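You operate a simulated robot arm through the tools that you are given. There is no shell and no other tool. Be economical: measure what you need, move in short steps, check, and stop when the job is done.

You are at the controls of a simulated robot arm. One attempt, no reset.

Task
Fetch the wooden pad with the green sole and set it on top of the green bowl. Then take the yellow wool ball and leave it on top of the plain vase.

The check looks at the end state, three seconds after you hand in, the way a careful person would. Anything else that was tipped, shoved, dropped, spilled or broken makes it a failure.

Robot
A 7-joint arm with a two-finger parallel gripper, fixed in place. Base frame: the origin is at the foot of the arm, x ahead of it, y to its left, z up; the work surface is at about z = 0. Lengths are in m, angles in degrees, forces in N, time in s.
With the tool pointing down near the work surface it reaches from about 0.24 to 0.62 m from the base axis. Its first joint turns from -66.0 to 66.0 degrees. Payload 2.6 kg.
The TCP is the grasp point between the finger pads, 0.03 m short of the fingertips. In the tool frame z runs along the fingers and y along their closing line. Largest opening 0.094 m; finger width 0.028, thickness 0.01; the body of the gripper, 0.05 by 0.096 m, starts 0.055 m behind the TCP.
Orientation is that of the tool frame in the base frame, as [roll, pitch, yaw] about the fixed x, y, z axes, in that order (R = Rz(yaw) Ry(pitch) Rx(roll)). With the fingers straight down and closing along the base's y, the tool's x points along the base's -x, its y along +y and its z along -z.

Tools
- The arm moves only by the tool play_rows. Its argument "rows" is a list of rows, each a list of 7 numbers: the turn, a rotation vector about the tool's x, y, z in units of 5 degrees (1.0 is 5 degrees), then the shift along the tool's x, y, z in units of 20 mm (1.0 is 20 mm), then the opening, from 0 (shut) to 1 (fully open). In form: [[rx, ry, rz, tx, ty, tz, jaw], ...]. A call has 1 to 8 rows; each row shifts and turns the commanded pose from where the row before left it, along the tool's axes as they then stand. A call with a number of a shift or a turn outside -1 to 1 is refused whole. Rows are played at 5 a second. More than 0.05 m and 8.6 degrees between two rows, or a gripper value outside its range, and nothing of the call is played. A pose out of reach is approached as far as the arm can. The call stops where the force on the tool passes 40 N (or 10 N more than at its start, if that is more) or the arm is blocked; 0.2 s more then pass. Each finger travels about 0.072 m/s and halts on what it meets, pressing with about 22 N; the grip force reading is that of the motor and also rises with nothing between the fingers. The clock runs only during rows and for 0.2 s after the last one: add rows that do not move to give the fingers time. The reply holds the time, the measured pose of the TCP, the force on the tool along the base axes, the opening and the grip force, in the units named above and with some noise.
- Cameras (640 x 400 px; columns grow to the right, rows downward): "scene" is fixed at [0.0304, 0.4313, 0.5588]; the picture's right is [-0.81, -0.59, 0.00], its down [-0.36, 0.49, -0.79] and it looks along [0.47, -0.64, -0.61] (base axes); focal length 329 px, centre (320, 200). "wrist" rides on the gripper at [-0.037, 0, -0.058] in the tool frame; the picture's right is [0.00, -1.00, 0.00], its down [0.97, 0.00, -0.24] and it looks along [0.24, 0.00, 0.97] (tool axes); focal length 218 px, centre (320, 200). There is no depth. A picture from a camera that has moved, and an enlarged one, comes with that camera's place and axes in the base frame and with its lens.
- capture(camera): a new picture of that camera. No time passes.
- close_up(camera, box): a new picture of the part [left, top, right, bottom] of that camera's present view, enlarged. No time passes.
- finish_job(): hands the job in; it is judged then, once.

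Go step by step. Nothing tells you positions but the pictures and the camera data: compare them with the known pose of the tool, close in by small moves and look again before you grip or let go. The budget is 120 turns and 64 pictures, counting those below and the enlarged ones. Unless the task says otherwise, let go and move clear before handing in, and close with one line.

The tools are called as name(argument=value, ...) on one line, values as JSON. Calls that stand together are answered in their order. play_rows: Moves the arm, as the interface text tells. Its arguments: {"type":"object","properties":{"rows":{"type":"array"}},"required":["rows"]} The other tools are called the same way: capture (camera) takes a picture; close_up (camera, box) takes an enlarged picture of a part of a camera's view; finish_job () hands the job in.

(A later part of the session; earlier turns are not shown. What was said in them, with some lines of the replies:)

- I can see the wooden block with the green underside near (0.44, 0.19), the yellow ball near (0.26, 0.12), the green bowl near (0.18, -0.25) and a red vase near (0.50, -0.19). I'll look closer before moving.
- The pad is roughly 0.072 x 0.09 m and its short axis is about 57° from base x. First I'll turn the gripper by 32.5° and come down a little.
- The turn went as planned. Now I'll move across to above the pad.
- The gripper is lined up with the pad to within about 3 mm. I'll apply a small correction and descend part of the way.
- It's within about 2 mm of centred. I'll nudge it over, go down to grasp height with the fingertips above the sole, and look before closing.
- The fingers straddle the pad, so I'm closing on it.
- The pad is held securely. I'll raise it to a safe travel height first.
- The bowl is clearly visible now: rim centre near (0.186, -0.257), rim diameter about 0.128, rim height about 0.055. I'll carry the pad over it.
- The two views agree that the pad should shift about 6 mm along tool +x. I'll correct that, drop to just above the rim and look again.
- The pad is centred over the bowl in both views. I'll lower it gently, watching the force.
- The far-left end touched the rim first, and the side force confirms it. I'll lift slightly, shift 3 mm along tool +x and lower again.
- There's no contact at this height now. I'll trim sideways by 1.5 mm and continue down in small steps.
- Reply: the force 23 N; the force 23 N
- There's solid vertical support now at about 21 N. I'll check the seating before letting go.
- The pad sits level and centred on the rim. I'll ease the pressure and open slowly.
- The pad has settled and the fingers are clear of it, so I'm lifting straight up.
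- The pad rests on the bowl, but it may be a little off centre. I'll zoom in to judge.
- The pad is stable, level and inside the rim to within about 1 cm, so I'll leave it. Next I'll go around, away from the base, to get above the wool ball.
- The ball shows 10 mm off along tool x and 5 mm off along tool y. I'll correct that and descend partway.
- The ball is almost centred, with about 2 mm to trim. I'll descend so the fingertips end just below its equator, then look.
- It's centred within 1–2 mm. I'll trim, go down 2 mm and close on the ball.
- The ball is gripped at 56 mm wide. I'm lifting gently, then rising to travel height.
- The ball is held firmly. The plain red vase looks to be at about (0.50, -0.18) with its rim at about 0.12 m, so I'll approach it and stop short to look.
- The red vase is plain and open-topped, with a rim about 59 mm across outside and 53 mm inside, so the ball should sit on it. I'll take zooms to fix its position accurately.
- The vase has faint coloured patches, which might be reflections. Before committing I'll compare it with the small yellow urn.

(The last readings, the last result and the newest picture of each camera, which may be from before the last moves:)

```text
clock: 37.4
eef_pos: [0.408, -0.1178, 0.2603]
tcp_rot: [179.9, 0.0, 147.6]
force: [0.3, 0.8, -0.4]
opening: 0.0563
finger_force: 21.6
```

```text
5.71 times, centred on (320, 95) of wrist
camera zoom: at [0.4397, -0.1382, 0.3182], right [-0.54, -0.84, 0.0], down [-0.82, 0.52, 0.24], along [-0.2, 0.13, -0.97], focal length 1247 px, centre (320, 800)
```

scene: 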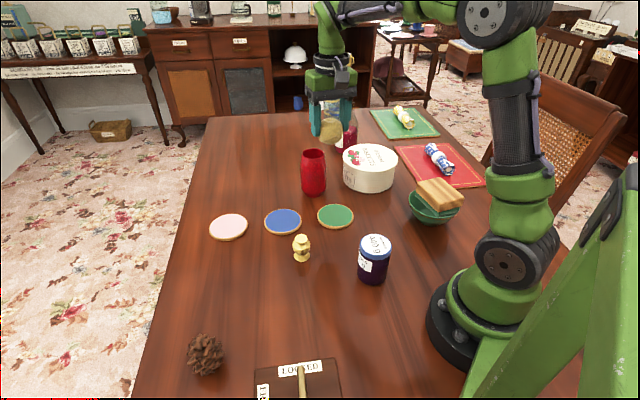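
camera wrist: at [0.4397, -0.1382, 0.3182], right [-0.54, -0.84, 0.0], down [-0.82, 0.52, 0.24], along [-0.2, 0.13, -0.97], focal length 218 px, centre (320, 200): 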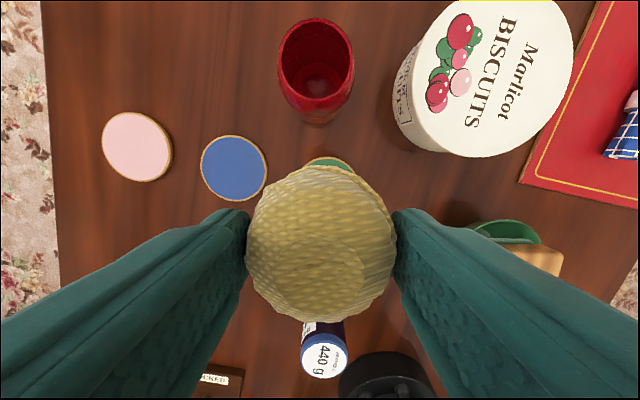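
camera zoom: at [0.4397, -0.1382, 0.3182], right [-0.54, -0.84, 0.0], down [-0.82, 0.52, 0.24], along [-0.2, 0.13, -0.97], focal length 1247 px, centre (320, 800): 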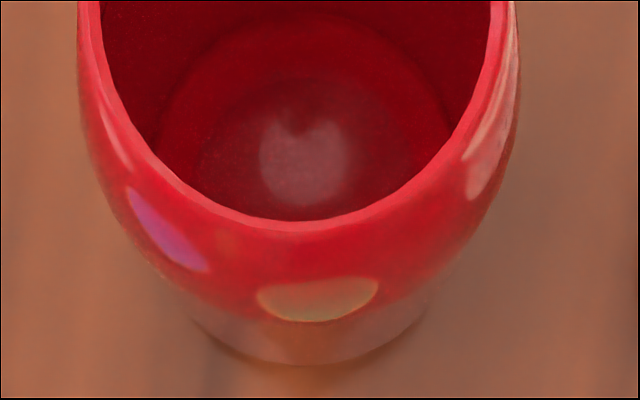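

Those patches are reflections of the coasters and the tin, so the red vase is plain. Its rim centre is near (0.495, -0.170) at about 0.125 high. I'll move over it and lower partway.

play_rows(rows=[[0, 0, 0, -1, 0.15, 0, 0.3], [0, 0, 0, -1, 0, 0, 0.3], [0, 0, 0, -1, 0, 0, 0.3], [0, 0, 0, -1, 0, 0, 0.3], [0, 0, 0, -1, 0, 0, 0.3], [0, 0, 0, -0.1, 0, 0.5, 0.3], [0, 0, 0, 0, 0, 1, 0.3], [0, 0, 0, 0, 0, 1, 0.3]])

close_up(camera="scene", box=[280, 110, 360, 200])

capture(camera="wrist")

```text
clock: 39.2
eef_pos: [0.4944, -0.1697, 0.2089]
tcp_rot: [-180.0, 0.0, 147.5]
force: [0.3, -0.2, -1.1]
opening: 0.0558
finger_force: 22.4
```

```text
4.44 times, centred on (320, 155) of scene
camera zoom: at [0.0304, 0.4313, 0.5588], right [-0.81, -0.59, 0.0], down [-0.36, 0.49, -0.79], along [0.47, -0.64, -0.61], focal length 1462 px, centre (320, 400)
```

zoom: 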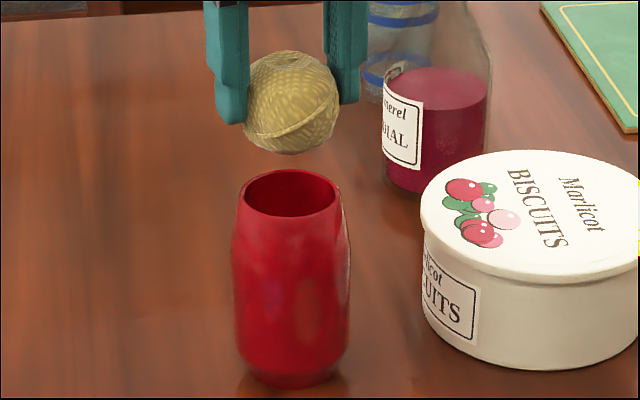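

```text
18 pictures are left
camera wrist: at [0.5274, -0.1896, 0.2673], right [-0.54, -0.84, 0.0], down [-0.82, 0.52, 0.24], along [-0.2, 0.13, -0.97], focal length 218 px, centre (320, 200)
```

wrist: 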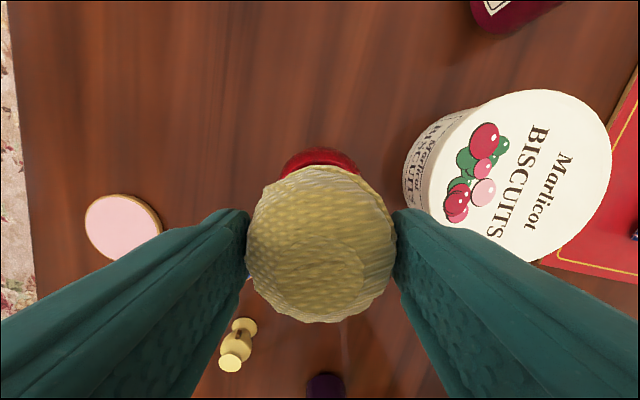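

The ball hangs over the mouth in both views. One wrist zoom will check the sideways alignment.

close_up(camera="wrist", box=[260, 130, 380, 190])

```text
5.33 times, centred on (320, 160) of wrist
camera zoom: at [0.5274, -0.1896, 0.2673], right [-0.54, -0.84, 0.0], down [-0.82, 0.52, 0.24], along [-0.2, 0.13, -0.97], focal length 1164 px, centre (320, 413)
```

zoom: 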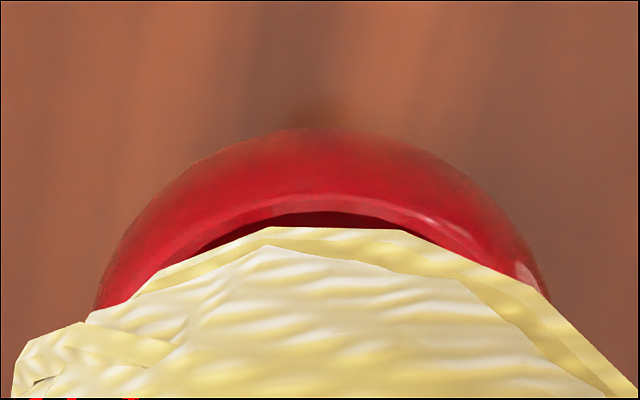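

Everything is aligned within about 1 mm. I'll lower in small steps until light contact.

play_rows(rows=[[0, 0, 0, -0.03, 0, 0.8, 0.3], [0, 0, 0, 0, 0, 0.8, 0.3], [0, 0, 0, 0, 0, 0.4, 0.3], [0, 0, 0, 0, 0, 0, 0.3]])

close_up(camera="scene", box=[290, 110, 350, 200])

```text
clock: 40.2
eef_pos: [0.4949, -0.1708, 0.1735]
tcp_rot: [179.9, 0.4, 147.5]
force: [-4.5, -0.1, 29.4]
opening: 0.0563
finger_force: 21.8
```

```text
4.44 times, centred on (320, 155) of scene
camera zoom: at [0.0302, 0.4314, 0.5588], right [-0.81, -0.59, 0.0], down [-0.36, 0.49, -0.79], along [0.47, -0.64, -0.61], focal length 1462 px, centre (320, 400)
```

zoom: 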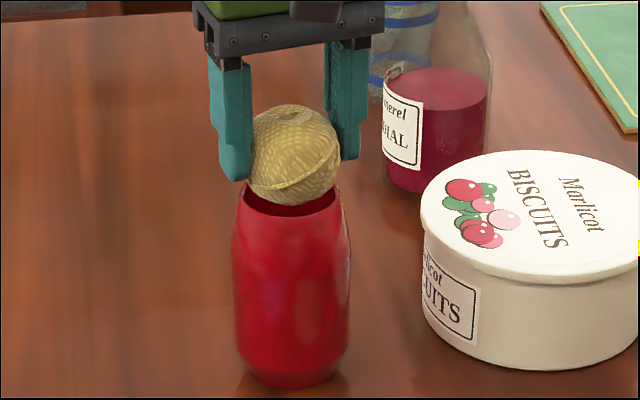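

I felt contact earlier than expected, so the ball isn't seated yet. I'll back off a few millimetres and look again.

play_rows(rows=[[0, 0, 0, 0, 0, -0.7, 0.3], [0, 0, 0, 0, 0, 0, 0.3]])

close_up(camera="wrist", box=[240, 120, 400, 220])

close_up(camera="scene", box=[290, 120, 340, 165])

```text
clock: 40.8
eef_pos: [0.4946, -0.1691, 0.1831]
tcp_rot: [-180.0, -0.2, 147.5]
force: [0.6, -1.0, -0.7]
opening: 0.056
finger_force: 22.0
```

```text
4.00 times, centred on (320, 170) of wrist
camera zoom: at [0.5271, -0.1892, 0.2407], right [-0.54, -0.84, 0.0], down [-0.82, 0.52, 0.24], along [-0.21, 0.13, -0.97], focal length 873 px, centre (320, 320)
```

zoom: 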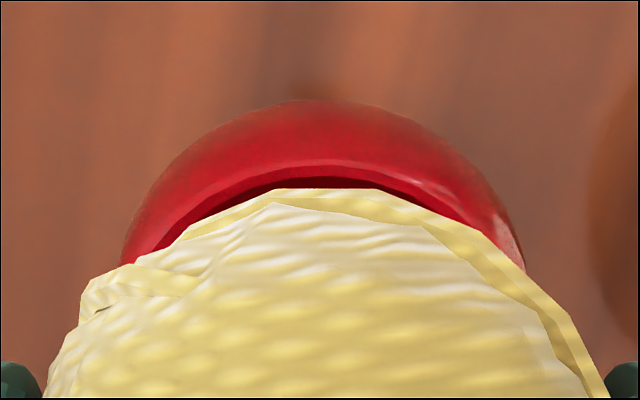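

```text
8.89 times, centred on (315, 142) of scene
camera zoom: at [0.0304, 0.4313, 0.5588], right [-0.81, -0.59, 0.0], down [-0.36, 0.49, -0.79], along [0.47, -0.64, -0.61], focal length 2923 px, centre (364, 711)
```

zoom: 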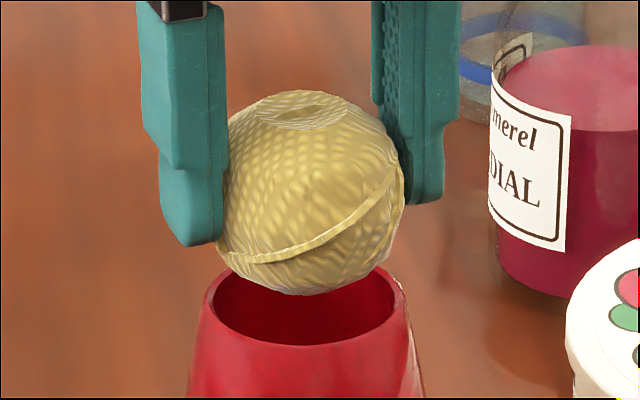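

The views agree the ball is within about 3 mm of centre. The earlier contact was almost purely vertical, with the ball's underside right at rim height. I'll trim slightly and come down in millimetre steps.

play_rows(rows=[[0, 0, 0, 0, 0.08, 0.3, 0.3], [0, 0, 0, 0, 0, 0, 0.3]])

play_rows(rows=[[0, 0, 0, 0, 0, 0.08, 0.3], [0, 0, 0, 0, 0, 0, 0.3]])

play_rows(rows=[[0, 0, 0, 0, 0, 0.05, 0.3], [0, 0, 0, 0, 0, 0, 0.3]])

```text
clock: 41.4
eef_pos: [0.494, -0.1671, 0.178]
tcp_rot: [-179.9, 0.0, 147.5]
force: [0.3, -0.3, -0.2]
opening: 0.0562
finger_force: 22.2
```

```text
clock: 42.0
eef_pos: [0.4943, -0.1681, 0.1754]
tcp_rot: [179.9, -0.1, 147.5]
force: [-0.2, 0.6, -0.5]
opening: 0.056
finger_force: 22.2
```

```text
clock: 42.6
eef_pos: [0.4948, -0.1677, 0.1752]
tcp_rot: [-180.0, 0.0, 147.5]
force: [-0.8, 0.7, -0.4]
opening: 0.0558
finger_force: 21.9
```

play_rows(rows=[[0, 0, 0, 0, 0, 0.05, 0.3], [0, 0, 0, 0, 0, 0, 0.3]])

play_rows(rows=[[0, 0, 0, 0, 0, 0.05, 0.3], [0, 0, 0, 0, 0, 0, 0.3]])

```text
clock: 43.2
eef_pos: [0.4959, -0.1686, 0.1734]
tcp_rot: [180.0, 0.0, 147.5]
force: [0.4, 1.4, -1.0]
opening: 0.056
finger_force: 22.3
```

```text
clock: 43.8
eef_pos: [0.4972, -0.1676, 0.1733]
tcp_rot: [180.0, 0.0, 147.5]
force: [0.7, 0.2, -0.5]
opening: 0.056
finger_force: 22.8
```

There's no contact yet, so I'll keep going in small steps.

play_rows(rows=[[0, 0, 0, 0, 0, 0.08, 0.3], [0, 0, 0, 0, 0, 0, 0.3]])

play_rows(rows=[[0, 0, 0, 0, 0, 0.08, 0.3], [0, 0, 0, 0, 0, 0, 0.3]])

```text
clock: 44.4
eef_pos: [0.4976, -0.1694, 0.1724]
tcp_rot: [180.0, 0.2, 147.5]
force: [-1.1, -0.6, 9.2]
opening: 0.056
finger_force: 22.1
```

```text
clock: 45.0
eef_pos: [0.4968, -0.1677, 0.1734]
tcp_rot: [179.8, 0.2, 147.5]
force: [-5.0, -0.2, 25.7]
opening: 0.0559
finger_force: 22.2
```

Contact comes at the same height again, about 0.173. I'll ease off until it's nearly zero and look closely.

play_rows(rows=[[0, 0, 0, 0, 0, -0.13, 0.3], [0, 0, 0, 0, 0, 0, 0.3]])

close_up(camera="scene", box=[290, 125, 340, 200])

close_up(camera="wrist", box=[240, 120, 400, 220])

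```text
clock: 45.6
eef_pos: [0.4961, -0.1683, 0.1726]
tcp_rot: [179.9, 0.1, 147.4]
force: [3.8, -3.4, 11.1]
opening: 0.0556
finger_force: 22.3
```

```text
5.33 times, centred on (315, 162) of scene
camera zoom: at [0.0304, 0.4313, 0.5588], right [-0.81, -0.59, 0.0], down [-0.36, 0.49, -0.79], along [0.47, -0.64, -0.61], focal length 1754 px, centre (347, 400)
```

zoom: 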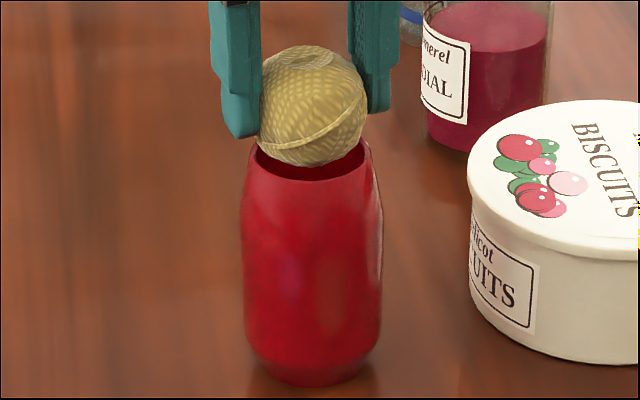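

```text
4.00 times, centred on (320, 170) of wrist
camera zoom: at [0.5283, -0.1884, 0.2312], right [-0.54, -0.84, 0.0], down [-0.82, 0.52, 0.24], along [-0.2, 0.13, -0.97], focal length 873 px, centre (320, 320)
```

zoom: 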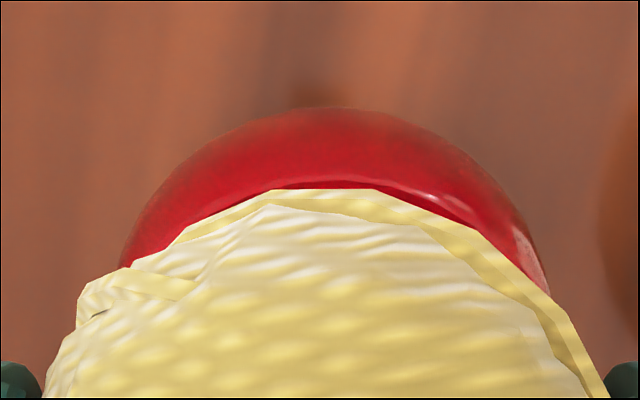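

Both views say the ball is centred, yet it stays at rim height. As a gentle test I'll shift 6 mm along tool +x and see whether it drops deeper there.

play_rows(rows=[[0, 0, 0, 0, 0, -0.25, 0.3], [0, 0, 0, 0.3, -0.05, 0, 0.3], [0, 0, 0, 0, 0, 0.2, 0.3], [0, 0, 0, 0, 0, 0, 0.3]])

play_rows(rows=[[0, 0, 0, 0, 0, 0.08, 0.3], [0, 0, 0, 0, 0, 0, 0.3]])

play_rows(rows=[[0, 0, 0, 0, 0, 0.08, 0.3], [0, 0, 0, 0, 0, 0, 0.3]])

```text
clock: 46.6
eef_pos: [0.489, -0.1655, 0.1742]
tcp_rot: [179.9, -0.1, 147.6]
force: [0.4, -0.1, 0.0]
opening: 0.0557
finger_force: 21.8
```

```text
clock: 47.2
eef_pos: [0.4897, -0.1666, 0.1737]
tcp_rot: [179.9, 0.0, 147.5]
force: [0.1, 0.3, 0.8]
opening: 0.0557
finger_force: 21.7
```

```text
clock: 47.8
eef_pos: [0.4908, -0.1672, 0.1732]
tcp_rot: [179.9, 0.2, 147.5]
force: [-4.6, 1.0, 17.4]
opening: 0.0558
finger_force: 21.5
```

The contact height is unchanged, so the ball is meeting a level support at the rim and should sit upright there. I'll go back to centre and touch down lightly.

play_rows(rows=[[0, 0, 0, 0, 0, -0.3, 0.3], [0, 0, 0, -0.28, -0.04, 0, 0.3], [0, 0, 0, 0, 0, 0, 0.3], [0, 0, 0, 0, 0, 0.16, 0.3], [0, 0, 0, 0, 0, 0, 0.3]])

close_up(camera="wrist", box=[240, 120, 400, 220])

close_up(camera="scene", box=[290, 125, 340, 165])

```text
clock: 49.0
eef_pos: [0.4935, -0.1687, 0.1745]
tcp_rot: [-180.0, 0.0, 147.6]
force: [0.1, -0.7, -0.6]
opening: 0.056
finger_force: 21.4
```

```text
4.00 times, centred on (320, 170) of wrist
camera zoom: at [0.5261, -0.1895, 0.2323], right [-0.54, -0.84, 0.0], down [-0.82, 0.52, 0.24], along [-0.2, 0.13, -0.97], focal length 873 px, centre (320, 320)
```

zoom: 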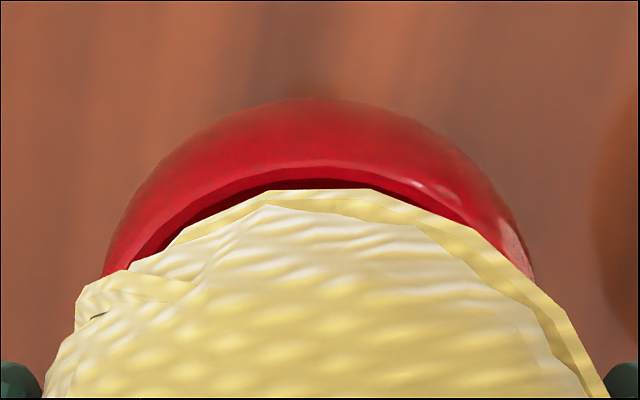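

```text
10.00 times, centred on (315, 145) of scene
camera zoom: at [0.0304, 0.4313, 0.5588], right [-0.81, -0.59, 0.0], down [-0.36, 0.49, -0.79], along [0.47, -0.64, -0.61], focal length 3289 px, centre (370, 750)
```

zoom: 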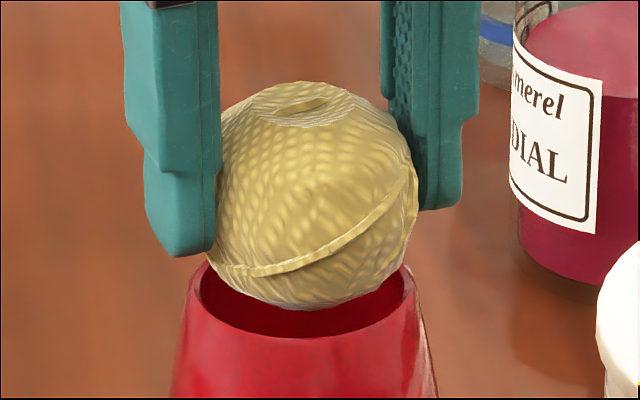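

Now it's centred. I'll ease down to a light touch.

play_rows(rows=[[0, 0, 0, 0, 0.05, 0.05, 0.3], [0, 0, 0, 0, 0, 0, 0.3]])

play_rows(rows=[[0, 0, 0, 0, 0, 0.05, 0.3], [0, 0, 0, 0, 0, 0, 0.3]])

```text
clock: 49.6
eef_pos: [0.4946, -0.1686, 0.1736]
tcp_rot: [-180.0, -0.1, 147.5]
force: [-0.5, -0.3, 0.7]
opening: 0.0556
finger_force: 22.0
```

```text
clock: 50.2
eef_pos: [0.4955, -0.169, 0.1722]
tcp_rot: [-180.0, 0.2, 147.5]
force: [-3.1, 1.0, 12.4]
opening: 0.0554
finger_force: 21.9
```

I have light contact. I'll ease off half a millimetre and open very slowly, keeping the fingers close by in case the ball moves.

play_rows(rows=[[0, 0, 0, 0, 0, -0.03, 0.5], [0, 0, 0, 0, 0, 0, 0.58], [0, 0, 0, 0, 0, 0, 0.6], [0, 0, 0, 0, 0, 0, 0.62], [0, 0, 0, 0, 0, 0, 0.64], [0, 0, 0, 0, 0, 0, 0.66], [0, 0, 0, 0, 0, 0, 0.66]])

close_up(camera="scene", box=[290, 125, 340, 165])

```text
clock: 51.8
eef_pos: [0.4945, -0.1682, 0.1726]
tcp_rot: [-180.0, -0.1, 147.4]
force: [0.0, -0.4, -0.1]
opening: 0.062
finger_force: 0.2
```

```text
10.00 times, centred on (315, 145) of scene
camera zoom: at [0.0304, 0.4313, 0.5588], right [-0.81, -0.59, 0.0], down [-0.36, 0.49, -0.79], along [0.47, -0.64, -0.61], focal length 3289 px, centre (370, 750)
```

zoom: 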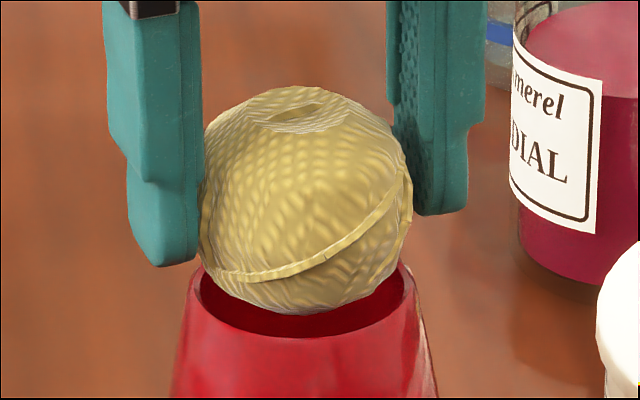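

The ball is standing in place. I'll open a bit more and check it isn't leaning on a finger.

play_rows(rows=[[0, 0, 0, 0, 0, 0, 0.7], [0, 0, 0, 0, 0, 0, 0.74], [0, 0, 0, 0, 0, 0, 0.78], [0, 0, 0, 0, 0, 0, 0.78], [0, 0, 0, 0, 0, 0, 0.78]])

close_up(camera="scene", box=[290, 125, 340, 165])

```text
clock: 53.0
eef_pos: [0.4952, -0.1682, 0.1719]
tcp_rot: [180.0, -0.1, 147.5]
force: [0.2, 0.1, 0.5]
opening: 0.0731
finger_force: 0.0
```

```text
10.00 times, centred on (315, 145) of scene
camera zoom: at [0.0304, 0.4313, 0.5588], right [-0.81, -0.59, 0.0], down [-0.36, 0.49, -0.79], along [0.47, -0.64, -0.61], focal length 3289 px, centre (370, 750)
```

zoom: 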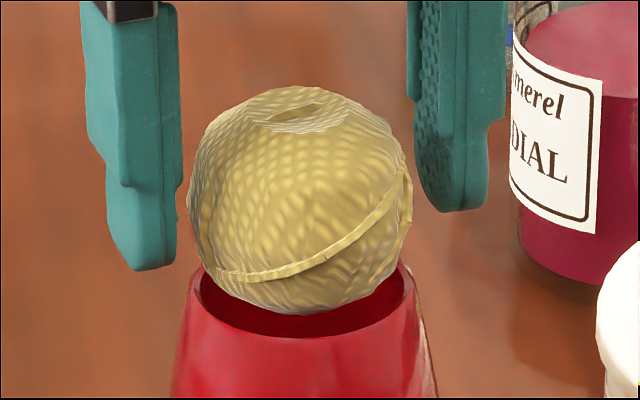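

The ball hasn't moved; it stands free and centred on the vase. I'll open fully and rise straight up.

play_rows(rows=[[0, 0, 0, 0, 0, 0, 0.88], [0, 0, 0, 0, 0, 0, 1], [0, 0, 0, 0, 0, -0.3, 1], [0, 0, 0, 0, 0, -0.6, 1], [0, 0, 0, 0, 0, -1, 1], [0, 0, 0, 0, 0, -1, 1], [0, 0, 0, 0, 0, -1, 1], [0, 0, 0, 0, 0, -1, 1]])

play_rows(rows=[[0, 0, 0, 0.5, 0, -0.5, 1], [0, 0, 0, 1, 0, 0, 1], [0, 0, 0, 1, 0, 0, 1], [0, 0, 0, 1, 0, 0, 1], [0, 0, 0, 1, 0, 0, 1], [0, 0, 0, 1, 0, 0, 1]])

capture(camera="scene")

capture(camera="wrist")

```text
clock: 54.8
eef_pos: [0.4968, -0.1687, 0.2696]
tcp_rot: [180.0, 0.0, 147.5]
force: [0.0, -0.2, 0.5]
opening: 0.0941
finger_force: 0.0
```

```text
clock: 56.2
eef_pos: [0.4016, -0.1098, 0.2794]
tcp_rot: [-180.0, 0.0, 147.5]
force: [1.3, -0.5, 0.3]
opening: 0.094
finger_force: 0.0
```

```text
7 pictures are left
```

scene: 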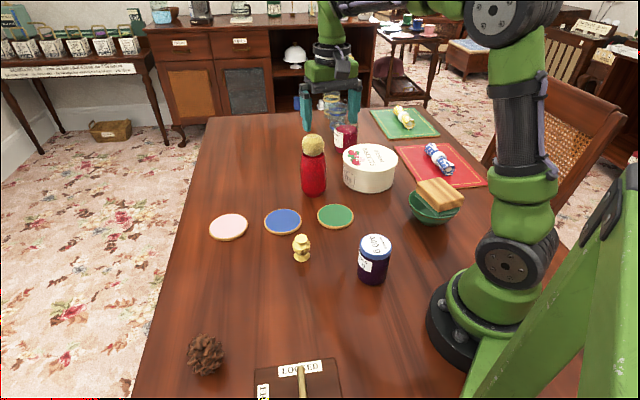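

```text
6 pictures are left
camera wrist: at [0.4341, -0.1302, 0.3383], right [-0.54, -0.84, 0.0], down [-0.82, 0.52, 0.24], along [-0.2, 0.13, -0.97], focal length 218 px, centre (320, 200)
```

wrist: 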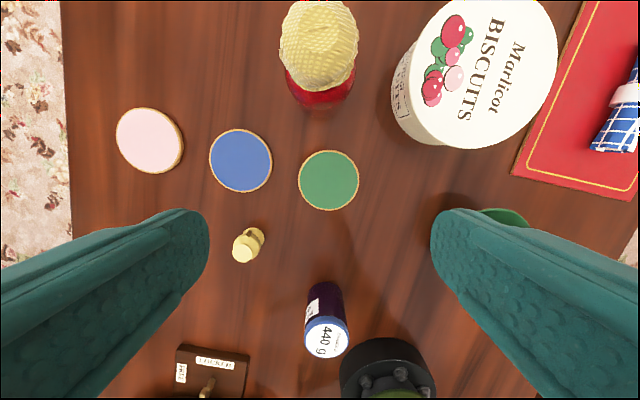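

The ball sits on the vase and the pad is on the bowl, with the gripper clear. A last zoom on each after a short wait.

play_rows(rows=[[0, 0, 0, 0, 0, 0, 1], [0, 0, 0, 0, 0, 0, 1], [0, 0, 0, 0, 0, 0, 1], [0, 0, 0, 0, 0, 0, 1], [0, 0, 0, 0, 0, 0, 1], [0, 0, 0, 0, 0, 0, 1], [0, 0, 0, 0, 0, 0, 1], [0, 0, 0, 0, 0, 0, 1]])

close_up(camera="scene", box=[280, 120, 480, 240])

```text
clock: 58.0
eef_pos: [0.4013, -0.1105, 0.2808]
tcp_rot: [180.0, 0.0, 147.5]
force: [0.5, -0.4, 0.2]
opening: 0.094
finger_force: 0.1
```

```text
3.20 times, centred on (380, 180) of scene
camera zoom: at [0.0304, 0.4313, 0.5588], right [-0.81, -0.59, 0.0], down [-0.36, 0.49, -0.79], along [0.47, -0.64, -0.61], focal length 1052 px, centre (128, 264)
```

zoom: 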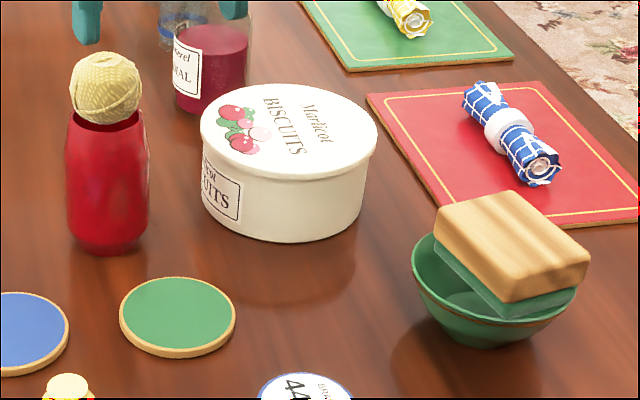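

Both objects are at rest where they belong and nothing else has been disturbed, so I'm handing in.

finish_job()

```text
The job is handed in.
```

The green-soled wooden pad is on the green bowl, about 1 cm off centre, and the yellow wool ball is on the plain red vase; the gripper is clear and I saw nothing else disturbed.
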